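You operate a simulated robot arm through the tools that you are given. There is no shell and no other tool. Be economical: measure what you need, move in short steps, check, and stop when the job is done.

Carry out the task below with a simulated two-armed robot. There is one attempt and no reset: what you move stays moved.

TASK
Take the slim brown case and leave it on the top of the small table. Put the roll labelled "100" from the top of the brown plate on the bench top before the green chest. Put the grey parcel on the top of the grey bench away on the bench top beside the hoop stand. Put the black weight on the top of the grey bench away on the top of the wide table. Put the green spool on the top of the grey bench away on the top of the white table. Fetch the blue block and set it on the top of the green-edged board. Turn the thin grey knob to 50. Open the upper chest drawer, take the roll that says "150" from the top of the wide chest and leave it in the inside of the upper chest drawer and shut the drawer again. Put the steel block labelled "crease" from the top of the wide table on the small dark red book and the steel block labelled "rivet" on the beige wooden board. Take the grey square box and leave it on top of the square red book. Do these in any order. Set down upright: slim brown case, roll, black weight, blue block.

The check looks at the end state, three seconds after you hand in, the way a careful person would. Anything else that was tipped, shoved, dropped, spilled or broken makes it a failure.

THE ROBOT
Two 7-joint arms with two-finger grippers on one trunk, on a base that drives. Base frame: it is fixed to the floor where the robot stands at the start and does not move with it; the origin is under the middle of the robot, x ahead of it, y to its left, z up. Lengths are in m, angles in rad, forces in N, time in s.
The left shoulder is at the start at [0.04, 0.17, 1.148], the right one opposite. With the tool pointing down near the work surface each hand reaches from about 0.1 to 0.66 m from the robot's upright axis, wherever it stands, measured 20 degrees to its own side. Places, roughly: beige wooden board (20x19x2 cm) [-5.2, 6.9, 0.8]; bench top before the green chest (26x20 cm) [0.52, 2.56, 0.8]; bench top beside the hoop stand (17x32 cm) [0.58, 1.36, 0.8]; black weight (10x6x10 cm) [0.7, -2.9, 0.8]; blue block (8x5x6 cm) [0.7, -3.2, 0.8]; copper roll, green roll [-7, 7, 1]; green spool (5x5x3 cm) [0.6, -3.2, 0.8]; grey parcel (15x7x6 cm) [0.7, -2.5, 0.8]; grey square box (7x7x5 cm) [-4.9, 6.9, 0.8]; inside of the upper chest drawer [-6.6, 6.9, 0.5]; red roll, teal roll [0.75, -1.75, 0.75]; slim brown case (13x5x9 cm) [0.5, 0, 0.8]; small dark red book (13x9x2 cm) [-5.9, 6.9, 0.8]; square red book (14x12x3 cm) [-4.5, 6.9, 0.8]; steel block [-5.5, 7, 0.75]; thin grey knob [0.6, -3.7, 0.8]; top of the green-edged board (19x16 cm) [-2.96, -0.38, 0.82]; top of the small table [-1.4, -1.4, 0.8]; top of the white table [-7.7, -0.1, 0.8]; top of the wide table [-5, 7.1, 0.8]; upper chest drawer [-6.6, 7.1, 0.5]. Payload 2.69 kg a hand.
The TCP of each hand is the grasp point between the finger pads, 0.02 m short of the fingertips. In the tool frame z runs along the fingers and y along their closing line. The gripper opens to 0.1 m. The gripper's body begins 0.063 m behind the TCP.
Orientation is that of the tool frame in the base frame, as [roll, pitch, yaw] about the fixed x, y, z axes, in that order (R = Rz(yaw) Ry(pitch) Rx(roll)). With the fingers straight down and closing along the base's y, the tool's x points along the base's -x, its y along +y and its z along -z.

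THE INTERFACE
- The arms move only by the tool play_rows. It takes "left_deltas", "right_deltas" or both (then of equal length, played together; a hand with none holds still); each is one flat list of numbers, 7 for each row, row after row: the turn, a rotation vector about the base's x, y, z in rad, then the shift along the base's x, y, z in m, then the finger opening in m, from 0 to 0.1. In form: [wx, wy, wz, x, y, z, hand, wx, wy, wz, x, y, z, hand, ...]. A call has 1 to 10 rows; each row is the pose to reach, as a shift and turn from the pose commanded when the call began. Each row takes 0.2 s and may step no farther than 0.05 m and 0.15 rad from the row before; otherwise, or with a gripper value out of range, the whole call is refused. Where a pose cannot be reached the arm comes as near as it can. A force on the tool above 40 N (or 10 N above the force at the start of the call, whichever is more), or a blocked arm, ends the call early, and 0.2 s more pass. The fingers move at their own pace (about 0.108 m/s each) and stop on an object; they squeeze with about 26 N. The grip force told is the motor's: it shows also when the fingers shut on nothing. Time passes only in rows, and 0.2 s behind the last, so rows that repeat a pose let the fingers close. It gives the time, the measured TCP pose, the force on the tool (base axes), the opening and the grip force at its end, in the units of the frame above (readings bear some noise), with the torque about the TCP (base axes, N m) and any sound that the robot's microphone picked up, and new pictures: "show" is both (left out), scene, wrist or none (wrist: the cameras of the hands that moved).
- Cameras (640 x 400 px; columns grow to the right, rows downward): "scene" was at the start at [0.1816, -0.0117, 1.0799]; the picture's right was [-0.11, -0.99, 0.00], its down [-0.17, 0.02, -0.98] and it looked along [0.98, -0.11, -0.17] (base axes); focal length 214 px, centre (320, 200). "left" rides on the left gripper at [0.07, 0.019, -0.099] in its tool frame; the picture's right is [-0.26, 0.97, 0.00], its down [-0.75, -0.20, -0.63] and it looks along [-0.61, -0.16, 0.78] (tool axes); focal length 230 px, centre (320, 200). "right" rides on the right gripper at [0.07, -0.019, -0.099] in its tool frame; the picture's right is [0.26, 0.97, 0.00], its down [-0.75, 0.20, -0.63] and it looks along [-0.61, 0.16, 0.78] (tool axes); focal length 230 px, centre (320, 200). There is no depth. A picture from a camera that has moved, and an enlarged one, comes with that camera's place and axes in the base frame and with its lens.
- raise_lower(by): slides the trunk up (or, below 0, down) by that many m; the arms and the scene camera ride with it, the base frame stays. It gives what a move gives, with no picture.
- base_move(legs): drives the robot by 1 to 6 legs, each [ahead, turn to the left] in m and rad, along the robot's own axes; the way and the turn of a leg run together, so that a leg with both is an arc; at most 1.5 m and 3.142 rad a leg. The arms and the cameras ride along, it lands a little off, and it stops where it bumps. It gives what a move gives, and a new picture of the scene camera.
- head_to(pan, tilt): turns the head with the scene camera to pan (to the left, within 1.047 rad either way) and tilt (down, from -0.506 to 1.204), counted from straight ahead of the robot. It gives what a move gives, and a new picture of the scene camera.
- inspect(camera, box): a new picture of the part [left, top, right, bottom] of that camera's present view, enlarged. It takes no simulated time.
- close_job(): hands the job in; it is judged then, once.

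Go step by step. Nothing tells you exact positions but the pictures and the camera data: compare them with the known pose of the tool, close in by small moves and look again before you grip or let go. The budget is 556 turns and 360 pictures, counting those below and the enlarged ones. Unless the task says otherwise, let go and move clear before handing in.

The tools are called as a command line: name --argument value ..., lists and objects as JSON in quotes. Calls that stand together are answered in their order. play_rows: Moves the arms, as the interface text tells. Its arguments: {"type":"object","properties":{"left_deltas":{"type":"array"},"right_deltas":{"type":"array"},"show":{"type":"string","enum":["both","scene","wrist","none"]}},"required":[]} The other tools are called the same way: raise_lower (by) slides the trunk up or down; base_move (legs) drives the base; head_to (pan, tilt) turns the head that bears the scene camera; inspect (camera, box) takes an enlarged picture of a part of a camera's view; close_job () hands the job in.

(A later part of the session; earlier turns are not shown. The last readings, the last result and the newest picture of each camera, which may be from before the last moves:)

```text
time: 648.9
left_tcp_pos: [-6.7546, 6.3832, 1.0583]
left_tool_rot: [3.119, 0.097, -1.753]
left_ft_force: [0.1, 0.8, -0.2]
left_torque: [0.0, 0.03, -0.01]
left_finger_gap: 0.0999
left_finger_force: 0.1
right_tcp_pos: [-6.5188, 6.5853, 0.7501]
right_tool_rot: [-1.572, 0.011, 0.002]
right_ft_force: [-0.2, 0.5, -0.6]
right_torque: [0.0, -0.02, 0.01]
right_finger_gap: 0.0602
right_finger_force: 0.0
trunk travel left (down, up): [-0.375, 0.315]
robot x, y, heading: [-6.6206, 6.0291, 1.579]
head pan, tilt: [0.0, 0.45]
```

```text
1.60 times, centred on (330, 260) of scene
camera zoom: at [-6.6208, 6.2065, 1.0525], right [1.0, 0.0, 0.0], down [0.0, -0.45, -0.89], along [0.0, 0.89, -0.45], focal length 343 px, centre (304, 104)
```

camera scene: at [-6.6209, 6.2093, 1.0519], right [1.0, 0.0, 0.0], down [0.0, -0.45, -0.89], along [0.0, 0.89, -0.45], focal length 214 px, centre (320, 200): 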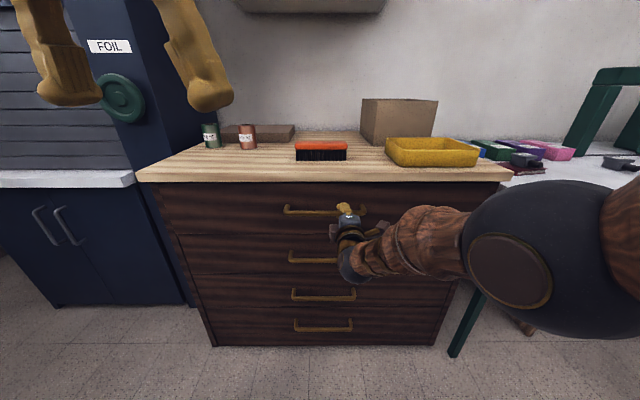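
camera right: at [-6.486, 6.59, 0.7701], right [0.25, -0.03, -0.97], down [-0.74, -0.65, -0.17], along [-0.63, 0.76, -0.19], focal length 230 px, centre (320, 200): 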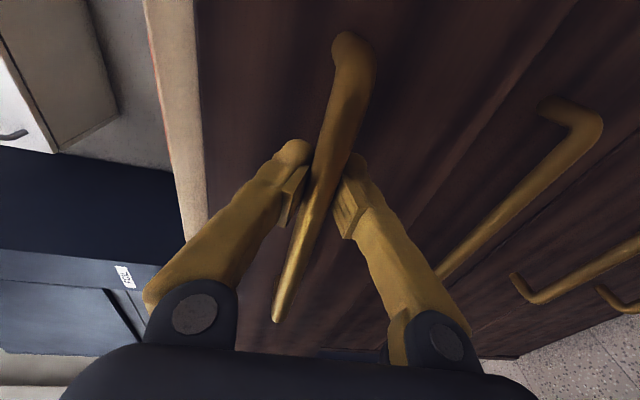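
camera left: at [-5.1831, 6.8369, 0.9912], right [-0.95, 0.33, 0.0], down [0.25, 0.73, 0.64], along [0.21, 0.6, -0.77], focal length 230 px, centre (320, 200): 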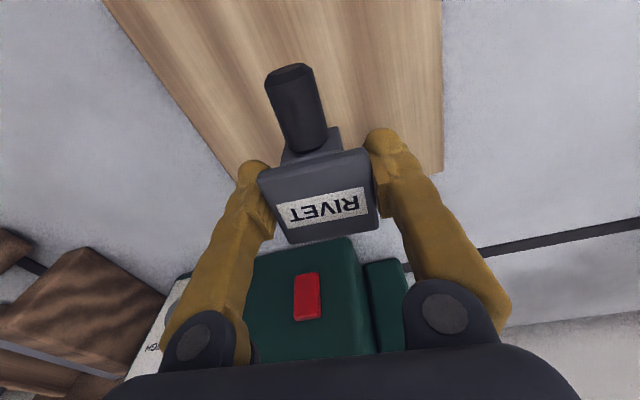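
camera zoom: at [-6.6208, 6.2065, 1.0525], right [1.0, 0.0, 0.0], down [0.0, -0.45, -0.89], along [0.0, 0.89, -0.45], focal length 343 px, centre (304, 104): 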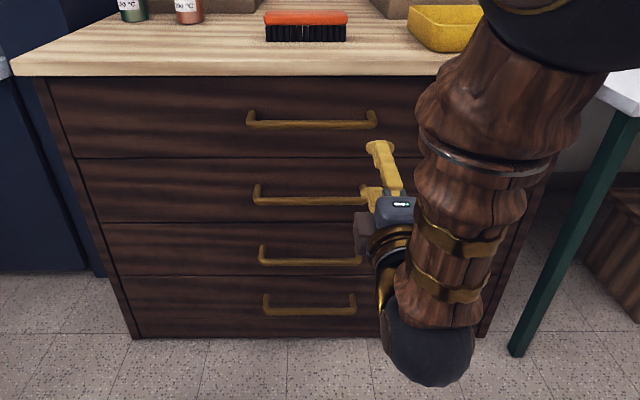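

The top drawer is flush again. Now the second drawer: I'll lower the trunk 0.19 m, drive in a little, and line up with its handle.

raise_lower --by -0.19

base_move --legs '[[0.06, 0]]'

play_rows --right_deltas '[0, 0, 0, 0, 0, 0, 0.06, 0, 0, 0, -0.01, 0, 0, 0.06, 0, 0, 0, -0.02, 0, 0, 0.06]' --show "both"

```text
time: 651.0
left_tcp_pos: [-6.7555, 6.3839, 0.8714]
left_tool_rot: [3.119, 0.106, -1.753]
left_ft_force: [-0.8, 1.3, 0.8]
left_torque: [0.01, 0.01, 0.02]
left_finger_gap: 0.0998
left_finger_force: 0.1
right_tcp_pos: [-6.5183, 6.5814, 0.5545]
right_tool_rot: [-1.582, 0.003, 0.006]
right_ft_force: [0.3, 0.4, -0.5]
right_torque: [0.0, 0.0, -0.02]
right_finger_gap: 0.06
right_finger_force: 0.1
trunk travel left (down, up): [-0.185, 0.505]
robot x, y, heading: [-6.618, 6.0297, 1.576]
head pan, tilt: [0.0, 0.45]
```

```text
time: 652.0
left_tcp_pos: [-6.7557, 6.4458, 0.8719]
left_tool_rot: [3.118, 0.108, -1.753]
left_ft_force: [0.3, -0.8, -0.8]
left_torque: [0.02, -0.01, -0.01]
left_finger_gap: 0.0999
left_finger_force: 0.0
right_tcp_pos: [-6.5189, 6.6421, 0.5542]
right_tool_rot: [-1.583, 0.004, 0.006]
right_ft_force: [0.2, 0.0, 0.2]
right_torque: [0.01, -0.02, 0.02]
right_finger_gap: 0.0598
right_finger_force: 0.1
trunk travel left (down, up): [-0.185, 0.505]
robot x, y, heading: [-6.6202, 6.0888, 1.576]
head pan, tilt: [0.0, 0.45]
camera scene: at [-6.6213, 6.2651, 0.8625], right [1.0, 0.0, 0.0], down [0.0, -0.45, -0.89], along [0.0, 0.89, -0.45], focal length 214 px, centre (320, 200)
```

scene: 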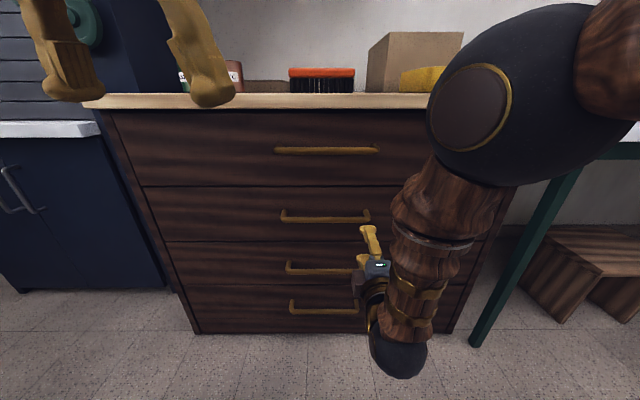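

```text
time: 652.8
left_tcp_pos: [-6.7563, 6.427, 0.8596]
left_tool_rot: [3.124, 0.068, -1.753]
left_ft_force: [0.0, -0.4, 0.5]
left_torque: [-0.02, 0.0, -0.02]
left_finger_gap: 0.1001
left_finger_force: 0.0
right_tcp_pos: [-6.526, 6.6373, 0.5615]
right_tool_rot: [-1.568, -0.007, -0.014]
right_ft_force: [-0.2, 0.0, -0.6]
right_torque: [0.0, 0.01, 0.05]
right_finger_gap: 0.0601
right_finger_force: 0.0
trunk travel left (down, up): [-0.185, 0.505]
robot x, y, heading: [-6.6219, 6.0907, 1.574]
head pan, tilt: [0.0, 0.45]
camera scene: at [-6.6213, 6.2649, 0.8626], right [1.0, 0.0, 0.0], down [0.0, -0.45, -0.89], along [0.0, 0.89, -0.45], focal length 214 px, centre (320, 200)
camera right: at [-6.4588, 6.5374, 0.5787], right [0.27, 0.0, -0.96], down [-0.76, -0.62, -0.21], along [-0.59, 0.79, -0.16], focal length 230 px, centre (320, 200)
```

scene: 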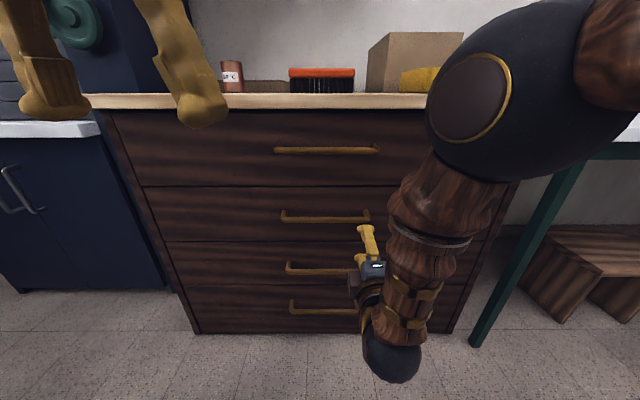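
right: 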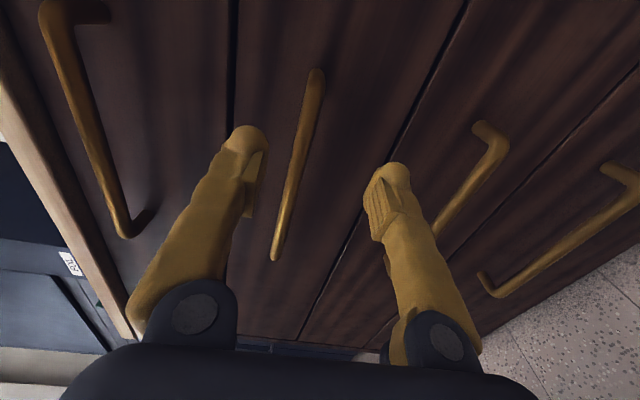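

The fingers straddle the second handle (z≈0.565). Sliding forward and closing.

play_rows --right_deltas '[0, 0, 0, -0.015, 0.03, 0.002, 0.06, 0, 0, 0, -0.03, 0.065, 0.004, 0.06, 0, 0, 0, -0.03, 0.1, 0.004, 0.06, 0, 0, 0, -0.03, 0.115, 0.004, 0.06]' --show "wrist"

```text
time: 653.8
left_tcp_pos: [-6.7558, 6.4258, 0.8591]
left_tool_rot: [3.124, 0.068, -1.753]
left_ft_force: [0.5, 0.4, -0.2]
left_torque: [0.02, 0.01, 0.02]
left_finger_gap: 0.1001
left_finger_force: 0.1
right_tcp_pos: [-6.5724, 6.7526, 0.564]
right_tool_rot: [-1.565, 0.001, 0.007]
right_ft_force: [0.2, -0.6, 0.0]
right_torque: [-0.03, -0.01, 0.0]
right_finger_gap: 0.06
right_finger_force: 0.0
trunk travel left (down, up): [-0.185, 0.505]
robot x, y, heading: [-6.6229, 6.0913, 1.575]
head pan, tilt: [0.0, 0.45]
camera right: at [-6.5022, 6.6539, 0.581], right [0.26, 0.01, -0.97], down [-0.75, -0.63, -0.2], along [-0.61, 0.77, -0.16], focal length 230 px, centre (320, 200)
```

right: 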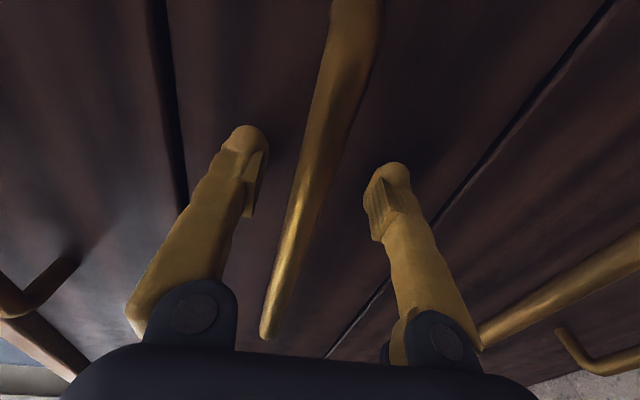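

Reach is fine. Closing and starting to pull.

play_rows --right_deltas '[0, 0, 0, 0, 0, 0, 0.02, 0, 0, 0, 0, 0, 0, 0, 0, 0, 0, 0, 0, 0, 0, 0, 0, 0, 0, -0.01, 0, 0, 0, 0, 0, 0, -0.02, 0, 0, 0, 0, 0, 0, -0.03, 0, 0, 0, 0, 0, 0, -0.04, 0, 0]' --show "both"

```text
time: 654.9
left_tcp_pos: [-6.7561, 6.4066, 0.8479]
left_tool_rot: [3.132, 0.027, -1.755]
left_ft_force: [0.8, 0.2, 0.3]
left_torque: [-0.01, -0.03, -0.01]
left_finger_gap: 0.1001
left_finger_force: 0.0
right_tcp_pos: [-6.5546, 6.7311, 0.5729]
right_tool_rot: [-1.542, -0.012, -0.01]
right_ft_force: [2.8, 3.4, -6.7]
right_torque: [0.11, -0.01, 0.08]
right_finger_gap: 0.0
right_finger_force: 26.4
trunk travel left (down, up): [-0.185, 0.505]
robot x, y, heading: [-6.6226, 6.0884, 1.576]
head pan, tilt: [0.0, 0.45]
stopped in row 5 (right hand): the force on the tool passed its limit at 45 N (the readings are from after the stop); the commanded pose is now the measured one
camera scene: at [-6.6209, 6.2656, 0.862], right [1.0, 0.0, 0.0], down [0.0, -0.45, -0.89], along [0.0, 0.89, -0.45], focal length 214 px, centre (320, 200)
camera right: at [-6.4871, 6.6313, 0.5887], right [0.27, 0.02, -0.96], down [-0.75, -0.62, -0.23], along [-0.6, 0.79, -0.15], focal length 230 px, centre (320, 200)
```

scene: 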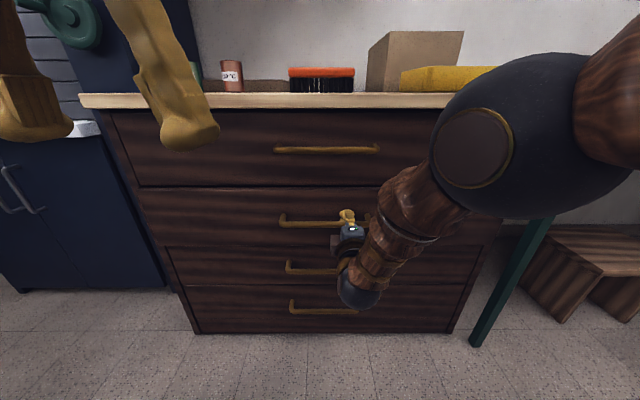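
right: 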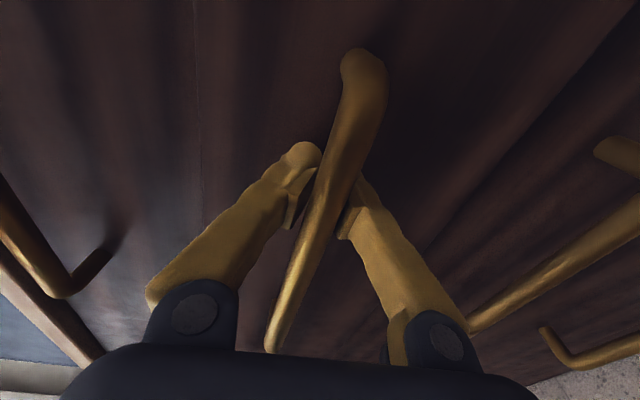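

The second drawer slides too, and by the given height it's the one meant. The grip slipped a bit, so I'll re-grip deeper and pull again.

play_rows --right_deltas '[0, 0, 0, 0, 0, 0, 0.05, -0.02, 0, 0, 0, 0, -0.003, 0.06, -0.03, 0, 0, -0.01, 0.012, -0.005, 0.06, -0.03, 0, 0, -0.01, 0.022, -0.005, 0.06]' --show "wrist"

```text
time: 655.9
left_tcp_pos: [-6.7564, 6.4081, 0.849]
left_tool_rot: [3.131, 0.032, -1.755]
left_ft_force: [0.4, 0.4, 0.9]
left_torque: [0.0, -0.03, 0.0]
left_finger_gap: 0.0998
left_finger_force: 0.0
right_tcp_pos: [-6.57, 6.7547, 0.5693]
right_tool_rot: [-1.566, -0.007, -0.007]
right_ft_force: [-0.9, -0.5, -0.3]
right_torque: [0.0, -0.02, 0.04]
right_finger_gap: 0.0596
right_finger_force: 0.0
trunk travel left (down, up): [-0.185, 0.505]
robot x, y, heading: [-6.6225, 6.0894, 1.57]
head pan, tilt: [0.0, 0.45]
camera right: at [-6.502, 6.6557, 0.5879], right [0.26, 0.0, -0.96], down [-0.75, -0.63, -0.21], along [-0.6, 0.78, -0.16], focal length 230 px, centre (320, 200)
```

right: 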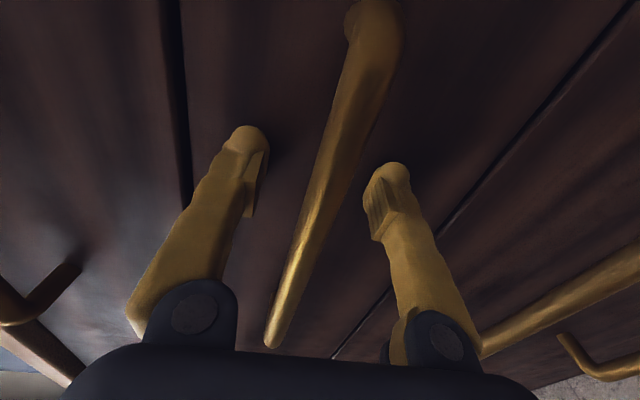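

play_rows --right_deltas '[0, 0, 0, 0, 0, 0, 0.02, 0, 0, 0, 0, 0, 0, 0, 0, 0, 0, 0, 0, 0, 0, 0, 0, 0, 0, 0, 0, 0, 0, 0, 0, 0, -0.006, 0, 0, 0, 0, 0, 0, -0.012, 0, 0, 0, 0, 0, 0, -0.018, 0, 0, 0, 0, 0, 0, -0.024, 0, 0, 0, 0, 0, 0, -0.03, 0, 0]' --show "both"

```text
time: 657.9
left_tcp_pos: [-6.7547, 6.4072, 0.8492]
left_tool_rot: [3.13, 0.03, -1.755]
left_ft_force: [-1.1, -0.1, -0.4]
left_torque: [0.0, 0.0, 0.02]
left_finger_gap: 0.1
left_finger_force: 0.1
right_tcp_pos: [-6.5512, 6.7257, 0.5692]
right_tool_rot: [-1.566, -0.022, -0.026]
right_ft_force: [-3.6, -0.7, 13.8]
right_torque: [-0.24, 0.05, -0.09]
right_finger_gap: 0.0
right_finger_force: 26.3
trunk travel left (down, up): [-0.185, 0.505]
robot x, y, heading: [-6.6219, 6.0893, 1.572]
head pan, tilt: [0.0, 0.45]
camera scene: at [-6.6216, 6.2641, 0.8628], right [1.0, 0.0, 0.0], down [0.0, -0.45, -0.89], along [0.0, 0.89, -0.45], focal length 214 px, centre (320, 200)
camera right: at [-6.4862, 6.6258, 0.588], right [0.28, 0.0, -0.96], down [-0.76, -0.61, -0.22], along [-0.58, 0.79, -0.17], focal length 230 px, centre (320, 200)
```

scene: 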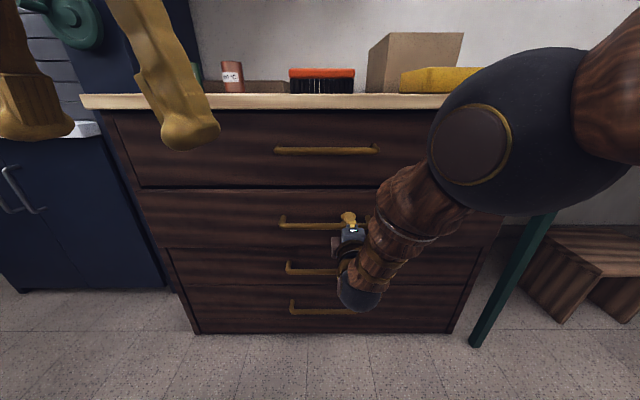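
right: 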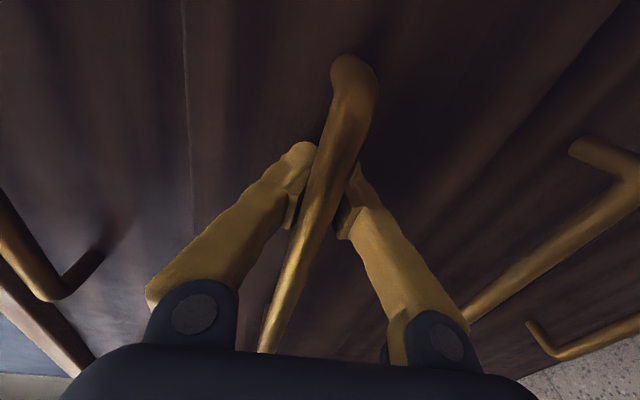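

The fingers now enclose the bar completely, a good hook. Pulling further.

play_rows --right_deltas '[0, 0, 0, 0, -0.01, 0, 0, 0, 0, 0, 0, -0.02, 0, 0, 0, 0, 0, 0, -0.03, 0, 0, 0, 0, 0, 0, -0.04, 0, 0, 0, 0, 0, 0, -0.05, 0, 0, 0, 0, 0, 0, -0.06, 0, 0, 0, 0, 0, 0, -0.07, 0, 0, 0, 0, 0, 0, -0.08, 0, 0, 0, 0, 0, 0, -0.09, 0, 0]' --show "scene"

```text
time: 659.9
left_tcp_pos: [-6.7559, 6.4068, 0.8498]
left_tool_rot: [3.131, 0.031, -1.754]
left_ft_force: [0.6, 0.4, 0.9]
left_torque: [0.01, -0.02, 0.03]
left_finger_gap: 0.0999
left_finger_force: 0.0
right_tcp_pos: [-6.5583, 6.6345, 0.5698]
right_tool_rot: [-1.568, -0.013, -0.021]
right_ft_force: [3.1, 1.3, 6.9]
right_torque: [-0.13, 0.1, 0.05]
right_finger_gap: 0.0001
right_finger_force: 25.8
trunk travel left (down, up): [-0.185, 0.505]
robot x, y, heading: [-6.6209, 6.0911, 1.577]
head pan, tilt: [0.0, 0.45]
camera scene: at [-6.6212, 6.2647, 0.8627], right [1.0, 0.0, 0.0], down [0.0, -0.45, -0.89], along [0.0, 0.89, -0.45], focal length 214 px, centre (320, 200)
```

scene: 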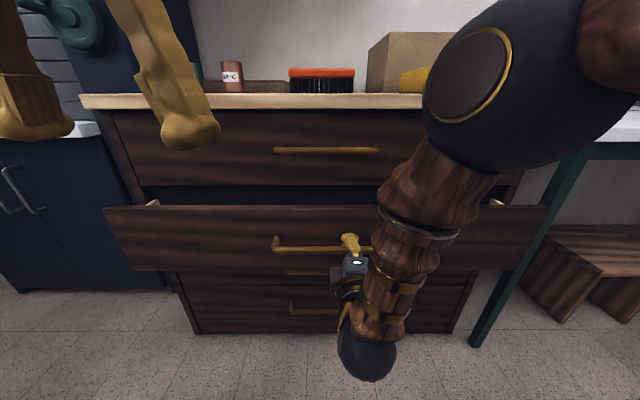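

It slides well. Pulling about 10 cm more.

play_rows --right_deltas '[0, 0, 0, 0, -0.012, 0, 0, 0, 0, 0, 0, -0.024, 0, 0, 0, 0, 0, 0, -0.036, 0, 0, 0, 0, 0, 0, -0.048, 0, 0, 0, 0, 0, 0, -0.06, 0, 0, 0, 0, 0, 0, -0.072, 0, 0, 0, 0, 0, 0, -0.084, 0, 0, 0, 0, 0, 0, -0.096, 0, 0, 0, 0, 0, 0, -0.105, 0, 0]' --show "scene"

```text
time: 661.9
left_tcp_pos: [-6.7557, 6.4089, 0.8488]
left_tool_rot: [3.132, 0.027, -1.755]
left_ft_force: [-1.0, -0.2, -0.2]
left_torque: [0.03, -0.01, -0.05]
left_finger_gap: 0.1003
left_finger_force: 0.1
right_tcp_pos: [-6.5627, 6.53, 0.5705]
right_tool_rot: [-1.569, -0.006, -0.024]
right_ft_force: [5.8, 2.7, -23.5]
right_torque: [0.36, 0.2, -0.15]
right_finger_gap: 0.0001
right_finger_force: 29.8
trunk travel left (down, up): [-0.185, 0.505]
robot x, y, heading: [-6.6212, 6.0888, 1.571]
head pan, tilt: [0.0, 0.45]
camera scene: at [-6.6209, 6.2661, 0.8622], right [1.0, 0.0, 0.0], down [0.0, -0.45, -0.89], along [0.0, 0.89, -0.45], focal length 214 px, centre (320, 200)
```

scene: 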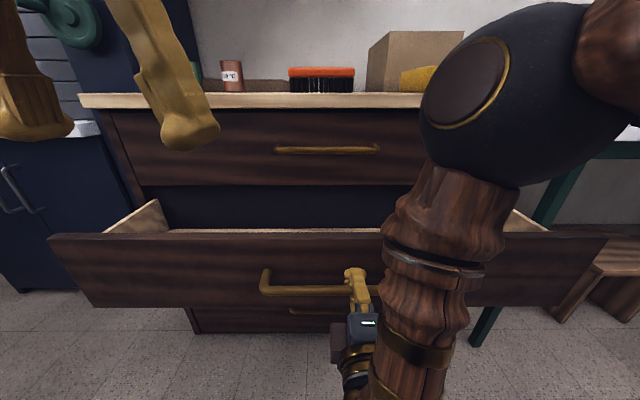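

Open about 23 cm. A little more, then release the handle.

play_rows --right_deltas '[0, 0, 0, 0, -0.012, 0.002, 0, 0, 0, 0, 0, -0.024, 0.004, 0, 0, 0, 0, 0, -0.036, 0.004, 0, 0, 0, 0, 0, -0.036, 0.004, 0.06, 0, 0, 0, 0, -0.036, 0.004, 0.07, 0, 0, 0, 0, -0.06, 0.004, 0.07, 0, 0, 0, 0.02, -0.09, 0.004, 0.07, 0, 0, 0, 0.05, -0.11, 0.004, 0.07]' --show "scene"

```text
time: 662.6
left_tcp_pos: [-6.7567, 6.3894, 0.8387]
left_tool_rot: [3.138, -0.011, -1.753]
left_ft_force: [0.7, 0.1, 0.0]
left_torque: [0.07, 0.03, -0.04]
left_finger_gap: 0.0999
left_finger_force: 0.1
right_tcp_pos: [-6.5573, 6.4972, 0.5732]
right_tool_rot: [-1.588, -0.01, -0.03]
right_ft_force: [-16.1, -5.6, -59.4]
right_torque: [0.99, 0.59, -0.58]
right_finger_gap: 0.0
right_finger_force: 29.4
trunk travel left (down, up): [-0.185, 0.505]
robot x, y, heading: [-6.6211, 6.0881, 1.578]
head pan, tilt: [0.0, 0.45]
stopped in row 3 (right hand): the force on the tool passed its limit at 42 N (the readings are from after the stop); the commanded pose is now the measured one
camera scene: at [-6.6214, 6.2659, 0.8618], right [1.0, 0.0, 0.0], down [0.0, -0.45, -0.89], along [0.0, 0.89, -0.45], focal length 214 px, centre (320, 200)
```

scene: 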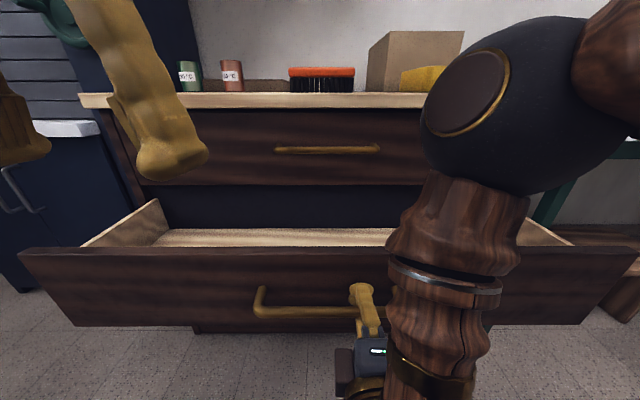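

Enough (about 27 cm). Opening the fingers and backing the hand off.

play_rows --right_deltas '[0, 0, 0, 0, 0, -0.004, 0.04, 0, 0, 0, 0, 0, -0.006, 0.07, 0, 0, 0, 0, 0, -0.006, 0.07, 0, 0, 0, 0, -0.02, -0.006, 0.07, 0, 0, 0, 0, -0.05, -0.006, 0.07, 0, 0, 0, 0.02, -0.07, -0.006, 0.07]' --show "both"

```text
time: 664.0
left_tcp_pos: [-6.7559, 6.3891, 0.8392]
left_tool_rot: [3.137, -0.005, -1.755]
left_ft_force: [-0.9, -0.7, 0.3]
left_torque: [0.01, -0.02, -0.02]
left_finger_gap: 0.1001
left_finger_force: 0.1
right_tcp_pos: [-6.534, 6.4952, 0.5586]
right_tool_rot: [-1.554, -0.015, -0.051]
right_ft_force: [0.4, 0.0, 0.2]
right_torque: [-0.01, 0.02, -0.03]
right_finger_gap: 0.0701
right_finger_force: 0.0
right hand out of reach, approached as far as the arm can: row 4, 5, 6
trunk travel left (down, up): [-0.185, 0.505]
robot x, y, heading: [-6.6207, 6.0886, 1.574]
head pan, tilt: [0.0, 0.45]
camera scene: at [-6.6215, 6.2649, 0.8626], right [1.0, 0.0, 0.0], down [0.0, -0.45, -0.89], along [0.0, 0.89, -0.45], focal length 214 px, centre (320, 200)
camera right: at [-6.4706, 6.3931, 0.5754], right [0.27, 0.0, -0.96], down [-0.78, -0.59, -0.22], along [-0.57, 0.81, -0.16], focal length 230 px, centre (320, 200)
```

scene: 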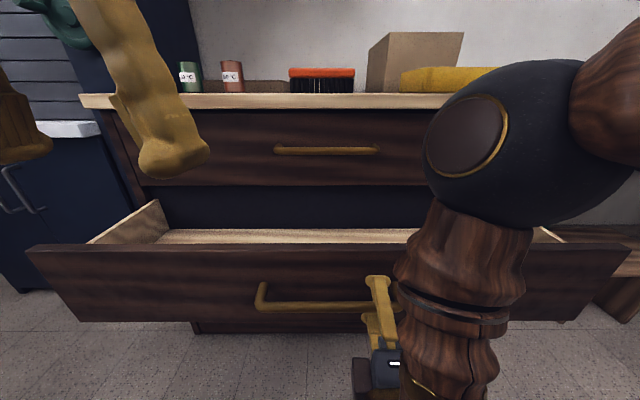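
right: 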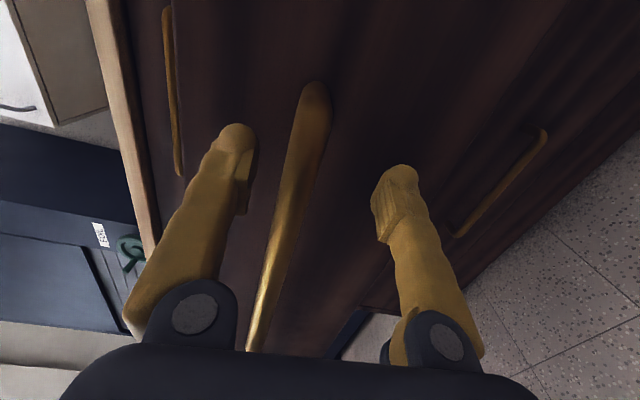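

The drawer is open. I'll back the base off, raise the trunk again, and fold the right hand back to pointing down.

base_move --legs '[[-0.25, 0]]'

raise_lower --by 0.19

play_rows --right_deltas '[0, 0, 0, 0, 0, 0.02, 0.1, -0.15, 0, 0, 0.01, 0.01, 0.05, 0.1, -0.3, 0, 0, 0.02, 0.02, 0.08, 0.1, -0.45, 0, 0, 0.03, 0.03, 0.11, 0.1, -0.6, 0, 0, 0.04, 0.04, 0.14, 0.1, -0.75, 0, 0, 0.05, 0.05, 0.17, 0.1, -0.9, 0, 0, 0.06, 0.06, 0.2, 0.1, -1.05, 0, 0, 0.07, 0.07, 0.22, 0.1, -1.2, 0, 0, 0.08, 0.07, 0.24, 0.1, -1.35, 0, 0, 0.08, 0.07, 0.25, 0.1]' --show "scene"

```text
time: 665.8
left_tcp_pos: [-6.7553, 6.1377, 0.8404]
left_tool_rot: [3.138, -0.006, -1.752]
left_ft_force: [-0.5, -0.7, -0.2]
left_torque: [0.03, -0.04, -0.05]
left_finger_gap: 0.1
left_finger_force: 0.1
right_tcp_pos: [-6.5311, 6.2407, 0.5533]
right_tool_rot: [-1.565, -0.021, -0.051]
right_ft_force: [-0.6, 0.3, -0.7]
right_torque: [0.0, 0.02, 0.0]
right_finger_gap: 0.0701
right_finger_force: 0.0
trunk travel left (down, up): [-0.185, 0.505]
robot x, y, heading: [-6.6195, 5.8359, 1.575]
head pan, tilt: [0.0, 0.45]
camera scene: at [-6.6206, 6.0141, 0.8626], right [1.0, 0.0, 0.0], down [0.0, -0.45, -0.89], along [0.0, 0.89, -0.45], focal length 214 px, centre (320, 200)
```

scene: 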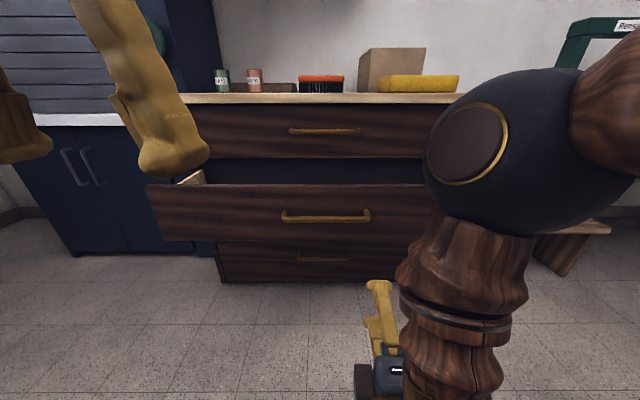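

```text
time: 667.9
left_tcp_pos: [-6.7567, 6.1185, 1.0197]
left_tool_rot: [-3.137, -0.049, -1.754]
left_ft_force: [-0.2, -0.6, 1.1]
left_torque: [0.0, -0.01, 0.0]
left_finger_gap: 0.1
left_finger_force: 0.0
right_tcp_pos: [-6.5262, 6.2347, 0.7406]
right_tool_rot: [-1.589, -0.026, -0.059]
right_ft_force: [0.5, 1.1, -1.0]
right_torque: [0.03, -0.01, 0.0]
right_finger_gap: 0.0702
right_finger_force: 0.0
trunk travel left (down, up): [-0.375, 0.315]
robot x, y, heading: [-6.6202, 5.8387, 1.568]
head pan, tilt: [0.0, 0.45]
```

```text
time: 670.1
left_tcp_pos: [-6.7561, 6.1182, 1.0187]
left_tool_rot: [-3.139, -0.048, -1.756]
left_ft_force: [-0.1, -0.1, 0.2]
left_torque: [-0.02, -0.01, 0.0]
left_finger_gap: 0.1
left_finger_force: 0.1
right_tcp_pos: [-6.4504, 6.3001, 0.999]
right_tool_rot: [-2.898, -0.056, 0.008]
right_ft_force: [0.9, 0.8, -0.5]
right_torque: [-0.01, 0.02, -0.02]
right_finger_gap: 0.1
right_finger_force: 0.1
right hand out of reach, approached as far as the arm can: row 1
trunk travel left (down, up): [-0.375, 0.315]
robot x, y, heading: [-6.62, 5.8396, 1.575]
head pan, tilt: [0.0, 0.45]
camera scene: at [-6.6205, 6.018, 1.0524], right [1.0, 0.0, 0.0], down [0.0, -0.45, -0.89], along [0.0, 0.89, -0.45], focal length 214 px, centre (320, 200)
```

scene: 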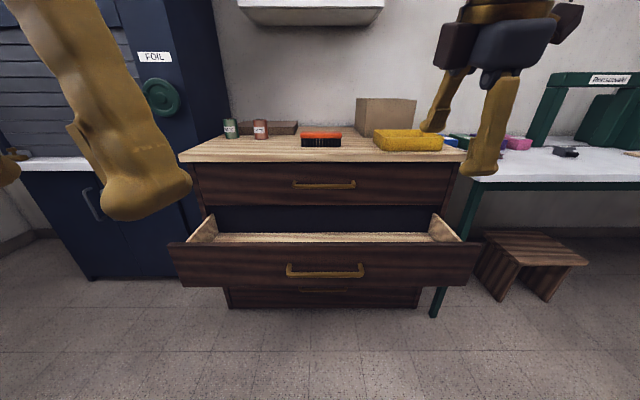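

The drawer shows well, but the "150" roll at about [-7.1, 7.18] is out of reach over an open drawer. I'll close it for now, fetch the roll first, then reopen. I'll make a horizontal fist with the right hand, beside the handle.

play_rows --right_deltas '[0.15, 0, 0, 0.01, 0, -0.03, 0, 0.3, 0, 0, 0.02, 0, -0.06, 0, 0.45, 0, 0, 0.03, 0, -0.09, 0, 0.6, 0, 0, 0.03, 0, -0.12, 0, 0.75, 0, 0, 0.03, 0, -0.15, 0, 0.9, 0, 0, 0.03, 0, -0.18, 0, 1.05, 0, 0, 0.03, 0, -0.21, 0, 1.2, 0, 0, 0.03, 0, -0.23, 0, 1.3, 0, 0, 0.03, 0, -0.25, 0]' --show "none"

raise_lower --by -0.19

base_move --legs '[[0.15, 0]]'

```text
time: 672.1
left_tcp_pos: [-6.7559, 6.1185, 1.0199]
left_tool_rot: [-3.14, -0.05, -1.753]
left_ft_force: [0.0, -1.0, -0.5]
left_torque: [0.01, 0.01, -0.02]
left_finger_gap: 0.1
left_finger_force: 0.1
right_tcp_pos: [-6.4191, 6.3035, 0.7523]
right_tool_rot: [-1.591, -0.026, -0.051]
right_ft_force: [-0.3, 1.2, -0.3]
right_torque: [0.01, -0.02, 0.0]
right_finger_gap: 0.0
right_finger_force: 26.5
trunk travel left (down, up): [-0.375, 0.315]
robot x, y, heading: [-6.6233, 5.8372, 1.579]
head pan, tilt: [0.0, 0.45]
```

```text
time: 674.1
left_tcp_pos: [-6.7552, 6.1192, 0.8324]
left_tool_rot: [-3.14, -0.041, -1.754]
left_ft_force: [0.5, -0.1, -0.2]
left_torque: [-0.03, -0.03, -0.01]
left_finger_gap: 0.1001
left_finger_force: 0.0
right_tcp_pos: [-6.4198, 6.3023, 0.5595]
right_tool_rot: [-1.596, -0.023, -0.051]
right_ft_force: [-0.7, 0.4, 0.4]
right_torque: [-0.02, 0.01, -0.02]
right_finger_gap: 0.0002
right_finger_force: 26.0
trunk travel left (down, up): [-0.185, 0.505]
robot x, y, heading: [-6.6209, 5.839, 1.574]
head pan, tilt: [0.0, 0.45]
```

```text
time: 675.5
left_tcp_pos: [-6.7561, 6.2735, 0.8317]
left_tool_rot: [3.142, -0.042, -1.752]
left_ft_force: [-0.4, 0.1, 0.1]
left_torque: [0.01, 0.03, 0.01]
left_finger_gap: 0.0999
left_finger_force: 0.1
right_tcp_pos: [-6.421, 6.4554, 0.5586]
right_tool_rot: [-1.597, -0.024, -0.049]
right_ft_force: [-0.2, 0.2, -0.9]
right_torque: [0.0, -0.01, -0.01]
right_finger_gap: 0.0
right_finger_force: 25.9
trunk travel left (down, up): [-0.185, 0.505]
robot x, y, heading: [-6.6256, 5.9876, 1.577]
head pan, tilt: [0.0, 0.45]
camera scene: at [-6.6213, 6.1675, 0.8625], right [1.0, 0.0, 0.0], down [0.0, -0.45, -0.89], along [0.0, 0.89, -0.45], focal length 214 px, centre (320, 200)
```

scene: 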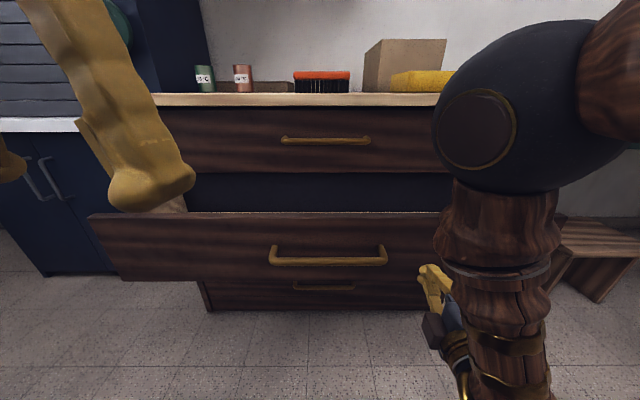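

The fist is just in front of the panel. I'll push by driving forward slowly.

base_move --legs '[[0.2, 0]]'

```text
time: 677.1
left_tcp_pos: [-6.7584, 6.4553, 0.8233]
left_tool_rot: [-3.134, -0.077, -1.752]
left_ft_force: [0.5, -0.1, 0.2]
left_torque: [0.04, 0.01, 0.01]
left_finger_gap: 0.1001
left_finger_force: 0.2
right_tcp_pos: [-6.42, 6.6479, 0.5657]
right_tool_rot: [-1.579, -0.025, -0.056]
right_ft_force: [1.0, 0.4, -0.4]
right_torque: [-0.03, 0.01, 0.04]
right_finger_gap: 0.0001
right_finger_force: 28.8
trunk travel left (down, up): [-0.185, 0.505]
robot x, y, heading: [-6.6237, 6.197, 1.576]
head pan, tilt: [0.0, 0.45]
camera scene: at [-6.6223, 6.3694, 0.8626], right [1.0, 0.01, 0.0], down [0.0, -0.45, -0.89], along [-0.01, 0.89, -0.45], focal length 214 px, centre (320, 200)
```

scene: 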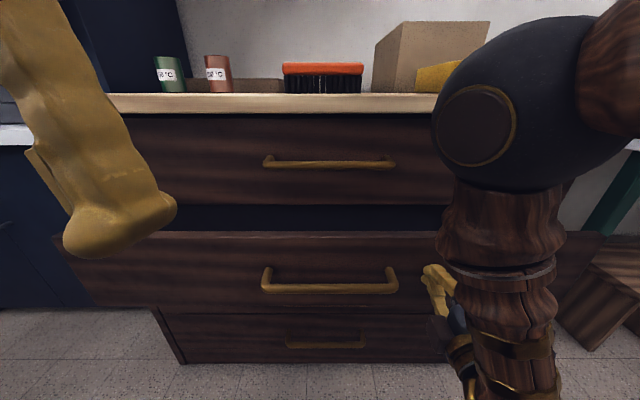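

It slides in easily. Finishing the push with the arm.

play_rows --right_deltas '[0, 0, 0, 0, 0.02, 0, 0, 0, 0, 0, 0, 0.04, 0, 0, 0, 0, 0, 0, 0.06, 0, 0, 0, 0, 0, 0, 0.08, 0, 0, 0, 0, 0, 0, 0.1, 0, 0, 0, 0, 0, 0, 0.12, 0, 0, 0, 0, 0, 0, 0.135, 0, 0, 0, 0, 0, 0, 0.15, 0, 0]' --show "scene"

```text
time: 678.6
left_tcp_pos: [-6.7585, 6.416, 0.8117]
left_tool_rot: [-3.123, -0.141, -1.754]
left_ft_force: [-0.2, 1.2, -0.7]
left_torque: [-0.06, -0.02, 0.0]
left_finger_gap: 0.1
left_finger_force: 0.0
right_tcp_pos: [-6.42, 6.7529, 0.5796]
right_tool_rot: [-1.55, -0.024, -0.054]
right_ft_force: [0.5, 0.8, -1.5]
right_torque: [0.02, 0.01, -0.01]
right_finger_gap: 0.0
right_finger_force: 29.5
trunk travel left (down, up): [-0.185, 0.505]
robot x, y, heading: [-6.6244, 6.1947, 1.577]
head pan, tilt: [0.0, 0.45]
stopped in row 7 (right hand): the force on the tool passed its limit at 59 N (the readings are from after the stop); the commanded pose is now the measured one
camera scene: at [-6.6225, 6.3696, 0.8625], right [1.0, 0.01, 0.0], down [0.0, -0.45, -0.89], along [0.0, 0.89, -0.45], focal length 214 px, centre (320, 200)
```

scene: 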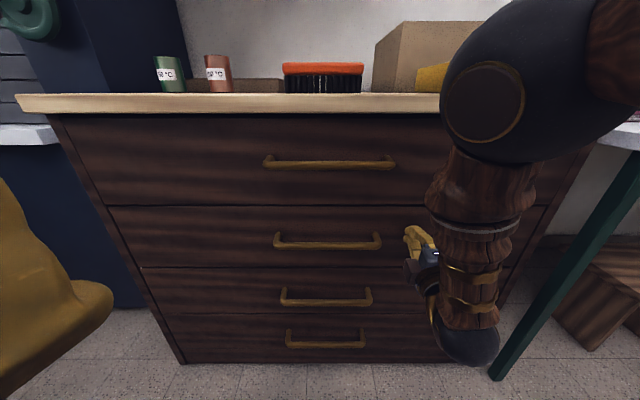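

Both drawers are flush. I'll lift the right hand clear, raise the trunk, and shift left to about x=-6.93 in front of the roll.

play_rows --right_deltas '[0, 0, 0, 0, -0.02, 0, 0, 0, 0, 0, 0, -0.06, 0, 0, 0, 0, 0, 0, -0.1, 0, 0]' --left_deltas '[0, 0, 0, 0, 0, 0, 0.1, -0.06, 0, 0, 0, 0.02, 0.02, 0.1, -0.14, 0, 0, 0, 0.04, 0.04, 0.1]' --show "none"

raise_lower --by 0.19

base_move --legs '[[-0.3, 0]]'

play_rows --right_deltas '[0, 0, 0, 0, 0, 0.03, 0.05, -0.15, 0, 0, 0.01, 0, 0.07, 0.1, -0.3, 0, 0, 0.02, 0, 0.11, 0.1, -0.45, 0, 0, 0.03, 0, 0.15, 0.1, -0.6, 0, 0, 0.04, 0, 0.18, 0.1, -0.75, 0, 0, 0.05, 0, 0.2, 0.1, -0.9, 0, 0, 0.05, 0, 0.22, 0.1, -1.05, 0, 0, 0.05, 0, 0.24, 0.1, -1.2, 0, 0, 0.05, 0, 0.25, 0.1, -1.35, 0, 0, 0.05, 0, 0.25, 0.1]' --show "none"

```text
time: 679.4
left_tcp_pos: [-6.7587, 6.4619, 0.8626]
left_tool_rot: [-3.107, -0.231, -1.755]
left_ft_force: [0.3, 0.3, -0.1]
left_torque: [0.0, -0.02, 0.04]
left_finger_gap: 0.0999
left_finger_force: 0.1
right_tcp_pos: [-6.4131, 6.654, 0.581]
right_tool_rot: [-1.546, -0.027, -0.069]
right_ft_force: [0.0, 0.2, -0.6]
right_torque: [-0.02, -0.01, -0.03]
right_finger_gap: 0.0001
right_finger_force: 29.2
trunk travel left (down, up): [-0.185, 0.505]
robot x, y, heading: [-6.6255, 6.1968, 1.572]
head pan, tilt: [0.0, 0.45]
```

```text
time: 681.5
left_tcp_pos: [-6.7583, 6.4632, 1.0501]
left_tool_rot: [-3.107, -0.23, -1.757]
left_ft_force: [-0.5, -0.6, -0.3]
left_torque: [0.03, 0.0, -0.01]
left_finger_gap: 0.1001
left_finger_force: 0.1
right_tcp_pos: [-6.4137, 6.6544, 0.7721]
right_tool_rot: [-1.548, -0.025, -0.07]
right_ft_force: [-0.2, -1.3, -0.7]
right_torque: [-0.02, 0.0, 0.05]
right_finger_gap: 0.0001
right_finger_force: 29.3
trunk travel left (down, up): [-0.375, 0.315]
robot x, y, heading: [-6.6211, 6.1934, 1.575]
head pan, tilt: [0.0, 0.45]
```

```text
time: 683.6
left_tcp_pos: [-6.7549, 6.1608, 1.0508]
left_tool_rot: [-3.107, -0.23, -1.757]
left_ft_force: [-0.3, -0.8, -0.3]
left_torque: [0.05, 0.01, 0.02]
left_finger_gap: 0.0999
left_finger_force: 0.0
right_tcp_pos: [-6.4106, 6.3507, 0.7721]
right_tool_rot: [-1.546, -0.025, -0.074]
right_ft_force: [-0.1, 0.1, -0.3]
right_torque: [-0.03, 0.02, 0.01]
right_finger_gap: 0.0
right_finger_force: 29.8
trunk travel left (down, up): [-0.375, 0.315]
robot x, y, heading: [-6.6216, 5.8935, 1.573]
head pan, tilt: [0.0, 0.45]
camera scene: at [-6.6205, 6.0701, 1.0527], right [1.0, 0.0, 0.0], down [0.0, -0.45, -0.89], along [0.0, 0.89, -0.45], focal length 214 px, centre (320, 200)
```

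scene: 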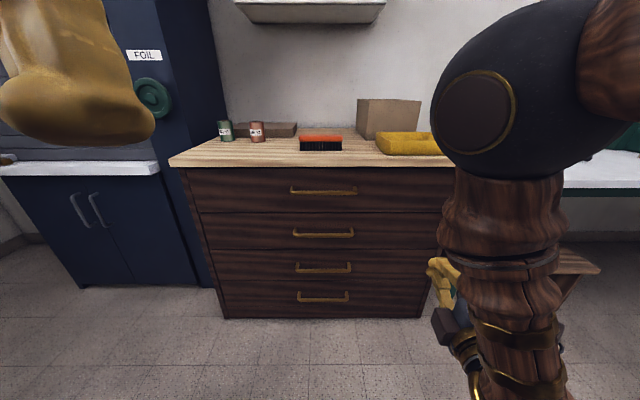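

```text
time: 685.8
left_tcp_pos: [-6.7564, 6.1454, 1.0526]
left_tool_rot: [-3.112, -0.224, -1.759]
left_ft_force: [0.0, -0.8, -0.3]
left_torque: [-0.04, -0.01, -0.01]
left_finger_gap: 0.1003
left_finger_force: 0.1
right_tcp_pos: [-6.3603, 6.3402, 1.0289]
right_tool_rot: [-2.883, -0.076, 0.007]
right_ft_force: [0.1, -0.5, -0.4]
right_torque: [-0.02, 0.01, -0.01]
right_finger_gap: 0.0997
right_finger_force: 0.1
trunk travel left (down, up): [-0.375, 0.315]
robot x, y, heading: [-6.6188, 5.8933, 1.574]
head pan, tilt: [0.0, 0.45]
```

I'll straighten and extend the left arm, then shift the base left.

play_rows --left_deltas '[0.07, 0, 0, 0, 0.04, 0, 0.1, 0.14, 0, 0, 0, 0.08, 0, 0.1, 0.2, 0, 0, 0, 0.12, 0, 0.1, 0.224, 0, 0.05, 0, 0.16, 0, 0.1, 0.224, 0, 0.15, 0, 0.18, 0, 0.1]' --show "none"

base_move --legs '[[0, 1.571], [0.32, 0], [0, -1.571], [0.3, 0]]'

head_to --pan 0.2 --tilt 0.45

```text
time: 687.0
left_tcp_pos: [-6.7573, 6.3233, 1.0528]
left_tool_rot: [-3.136, 0.007, -1.605]
left_ft_force: [0.1, -0.4, -0.4]
left_torque: [0.01, 0.01, -0.03]
left_finger_gap: 0.1
left_finger_force: 0.0
right_tcp_pos: [-6.3611, 6.3404, 1.0284]
right_tool_rot: [-2.882, -0.075, 0.01]
right_ft_force: [0.6, -0.1, -0.2]
right_torque: [0.02, 0.03, -0.01]
right_finger_gap: 0.0999
right_finger_force: 0.0
trunk travel left (down, up): [-0.375, 0.315]
robot x, y, heading: [-6.6213, 5.895, 1.569]
head pan, tilt: [0.0, 0.45]
```

```text
time: 698.5
left_tcp_pos: [-7.0929, 6.6228, 1.052]
left_tool_rot: [-3.135, 0.006, -1.585]
left_ft_force: [-0.2, 1.2, -0.2]
left_torque: [-0.01, 0.01, 0.01]
left_finger_gap: 0.1001
left_finger_force: 0.2
right_tcp_pos: [-6.6966, 6.6477, 1.028]
right_tool_rot: [-2.886, -0.078, 0.027]
right_ft_force: [0.7, -0.1, 0.6]
right_torque: [0.0, 0.0, 0.0]
right_finger_gap: 0.1
right_finger_force: 0.0
trunk travel left (down, up): [-0.375, 0.315]
robot x, y, heading: [-6.9474, 6.1947, 1.6]
head pan, tilt: [0.0, 0.45]
camera scene: at [-6.9508, 6.3732, 1.0523], right [1.0, 0.03, 0.0], down [0.01, -0.45, -0.89], along [-0.02, 0.89, -0.45], focal length 214 px, centre (320, 200)
```

scene: 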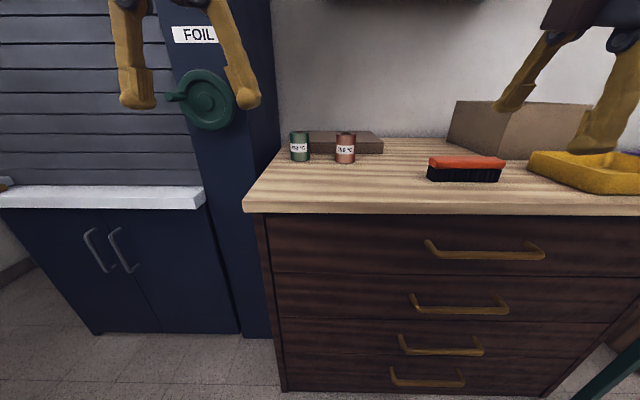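

```text
time: 699.2
left_tcp_pos: [-7.0925, 6.6039, 1.0601]
left_tool_rot: [-3.136, 0.027, -1.584]
left_ft_force: [-0.3, -0.3, 0.0]
left_torque: [0.05, 0.0, 0.02]
left_finger_gap: 0.0999
left_finger_force: 0.0
right_tcp_pos: [-6.6964, 6.6287, 1.0353]
right_tool_rot: [-2.865, -0.078, 0.027]
right_ft_force: [0.7, 0.0, 0.6]
right_torque: [0.03, -0.01, -0.02]
right_finger_gap: 0.1001
right_finger_force: 0.0
trunk travel left (down, up): [-0.375, 0.315]
robot x, y, heading: [-6.9489, 6.1946, 1.599]
head pan, tilt: [0.201, 0.45]
camera scene: at [-6.9692, 6.368, 1.0529], right [0.97, 0.22, 0.0], down [0.1, -0.44, -0.89], along [-0.2, 0.87, -0.45], focal length 214 px, centre (320, 200)
```

scene: 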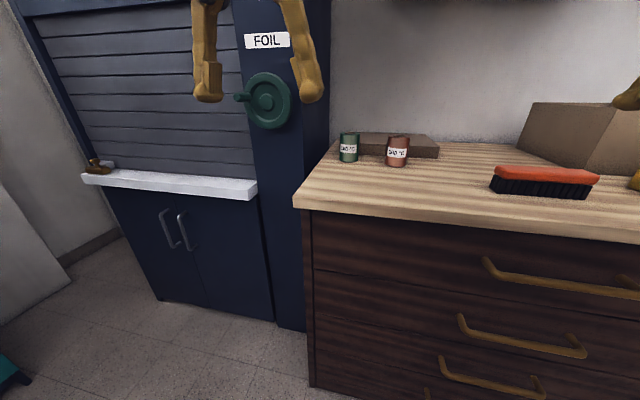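

The roll stands at about [-7.043, 7.153]. I'll drive in 20 cm, then tilt the left hand 45° forward and bring it in front of the roll.

base_move --legs '[[0.2, -0.03]]'

play_rows --left_deltas '[0, 0, 0, 0, 0, 0, 0.1, 0.1, 0, 0, 0.005, 0.02, 0, 0.1, 0.2, 0, 0, 0.01, 0.05, 0, 0.1, 0.3, 0, 0, 0.015, 0.08, 0, 0.1, 0.4, 0, 0, 0.02, 0.11, -0.01, 0.1, 0.5, 0, 0, 0.03, 0.14, -0.02, 0.1, 0.6, 0, 0, 0.04, 0.17, -0.03, 0.1, 0.7, 0, 0, 0.05, 0.2, -0.04, 0.1, 0.785, 0, 0, 0.05, 0.23, -0.05, 0.1]' --show "both"

```text
time: 700.9
left_tcp_pos: [-7.0841, 6.8169, 1.0581]
left_tool_rot: [-3.137, 0.022, -1.613]
left_ft_force: [0.9, 0.0, 0.1]
left_torque: [-0.04, -0.02, 0.0]
left_finger_gap: 0.1002
left_finger_force: 0.0
right_tcp_pos: [-6.6866, 6.8311, 1.0342]
right_tool_rot: [-2.868, -0.077, 0.002]
right_ft_force: [-0.5, 0.7, 0.0]
right_torque: [0.01, -0.05, -0.01]
right_finger_gap: 0.1
right_finger_force: 0.0
trunk travel left (down, up): [-0.375, 0.315]
robot x, y, heading: [-6.9485, 6.399, 1.569]
head pan, tilt: [0.201, 0.45]
camera scene: at [-6.9672, 6.5777, 1.0524], right [0.98, 0.2, 0.0], down [0.09, -0.44, -0.89], along [-0.18, 0.87, -0.45], focal length 214 px, centre (320, 200)
```

scene: 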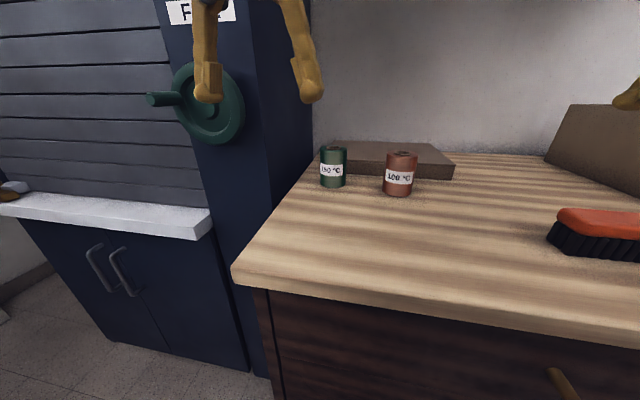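

```text
time: 703.1
left_tcp_pos: [-7.0644, 7.0076, 1.062]
left_tool_rot: [-3.05, 0.83, -1.467]
left_ft_force: [-0.6, -0.9, -0.2]
left_torque: [0.02, 0.02, 0.0]
left_finger_gap: 0.0998
left_finger_force: 0.0
left hand out of reach, approached as far as the arm can: row 9
right_tcp_pos: [-6.6884, 6.7922, 1.0515]
right_tool_rot: [-2.829, -0.078, -0.004]
right_ft_force: [0.1, -0.6, 1.6]
right_torque: [0.1, 0.01, 0.01]
right_finger_gap: 0.0999
right_finger_force: 0.1
trunk travel left (down, up): [-0.375, 0.315]
robot x, y, heading: [-6.9516, 6.3986, 1.573]
head pan, tilt: [0.201, 0.45]
stopped in row 9 (left hand): the arm was blocked; the commanded pose is now the measured one
camera scene: at [-6.9681, 6.5723, 1.0534], right [0.98, 0.2, 0.0], down [0.09, -0.44, -0.89], along [-0.18, 0.88, -0.45], focal length 214 px, centre (320, 200)
camera left: at [-7.0786, 6.8873, 1.0759], right [-0.98, 0.14, 0.13], down [0.14, 0.05, 0.99], along [0.13, 0.99, -0.06], focal length 230 px, centre (320, 200)
```

scene: 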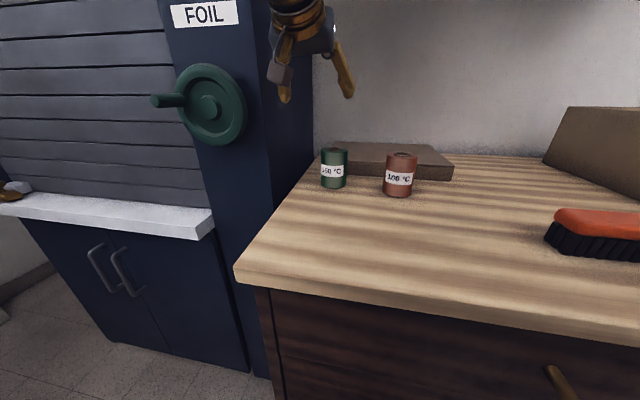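
left: 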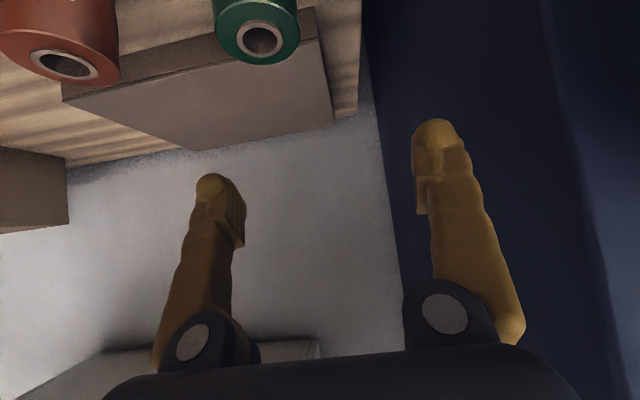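

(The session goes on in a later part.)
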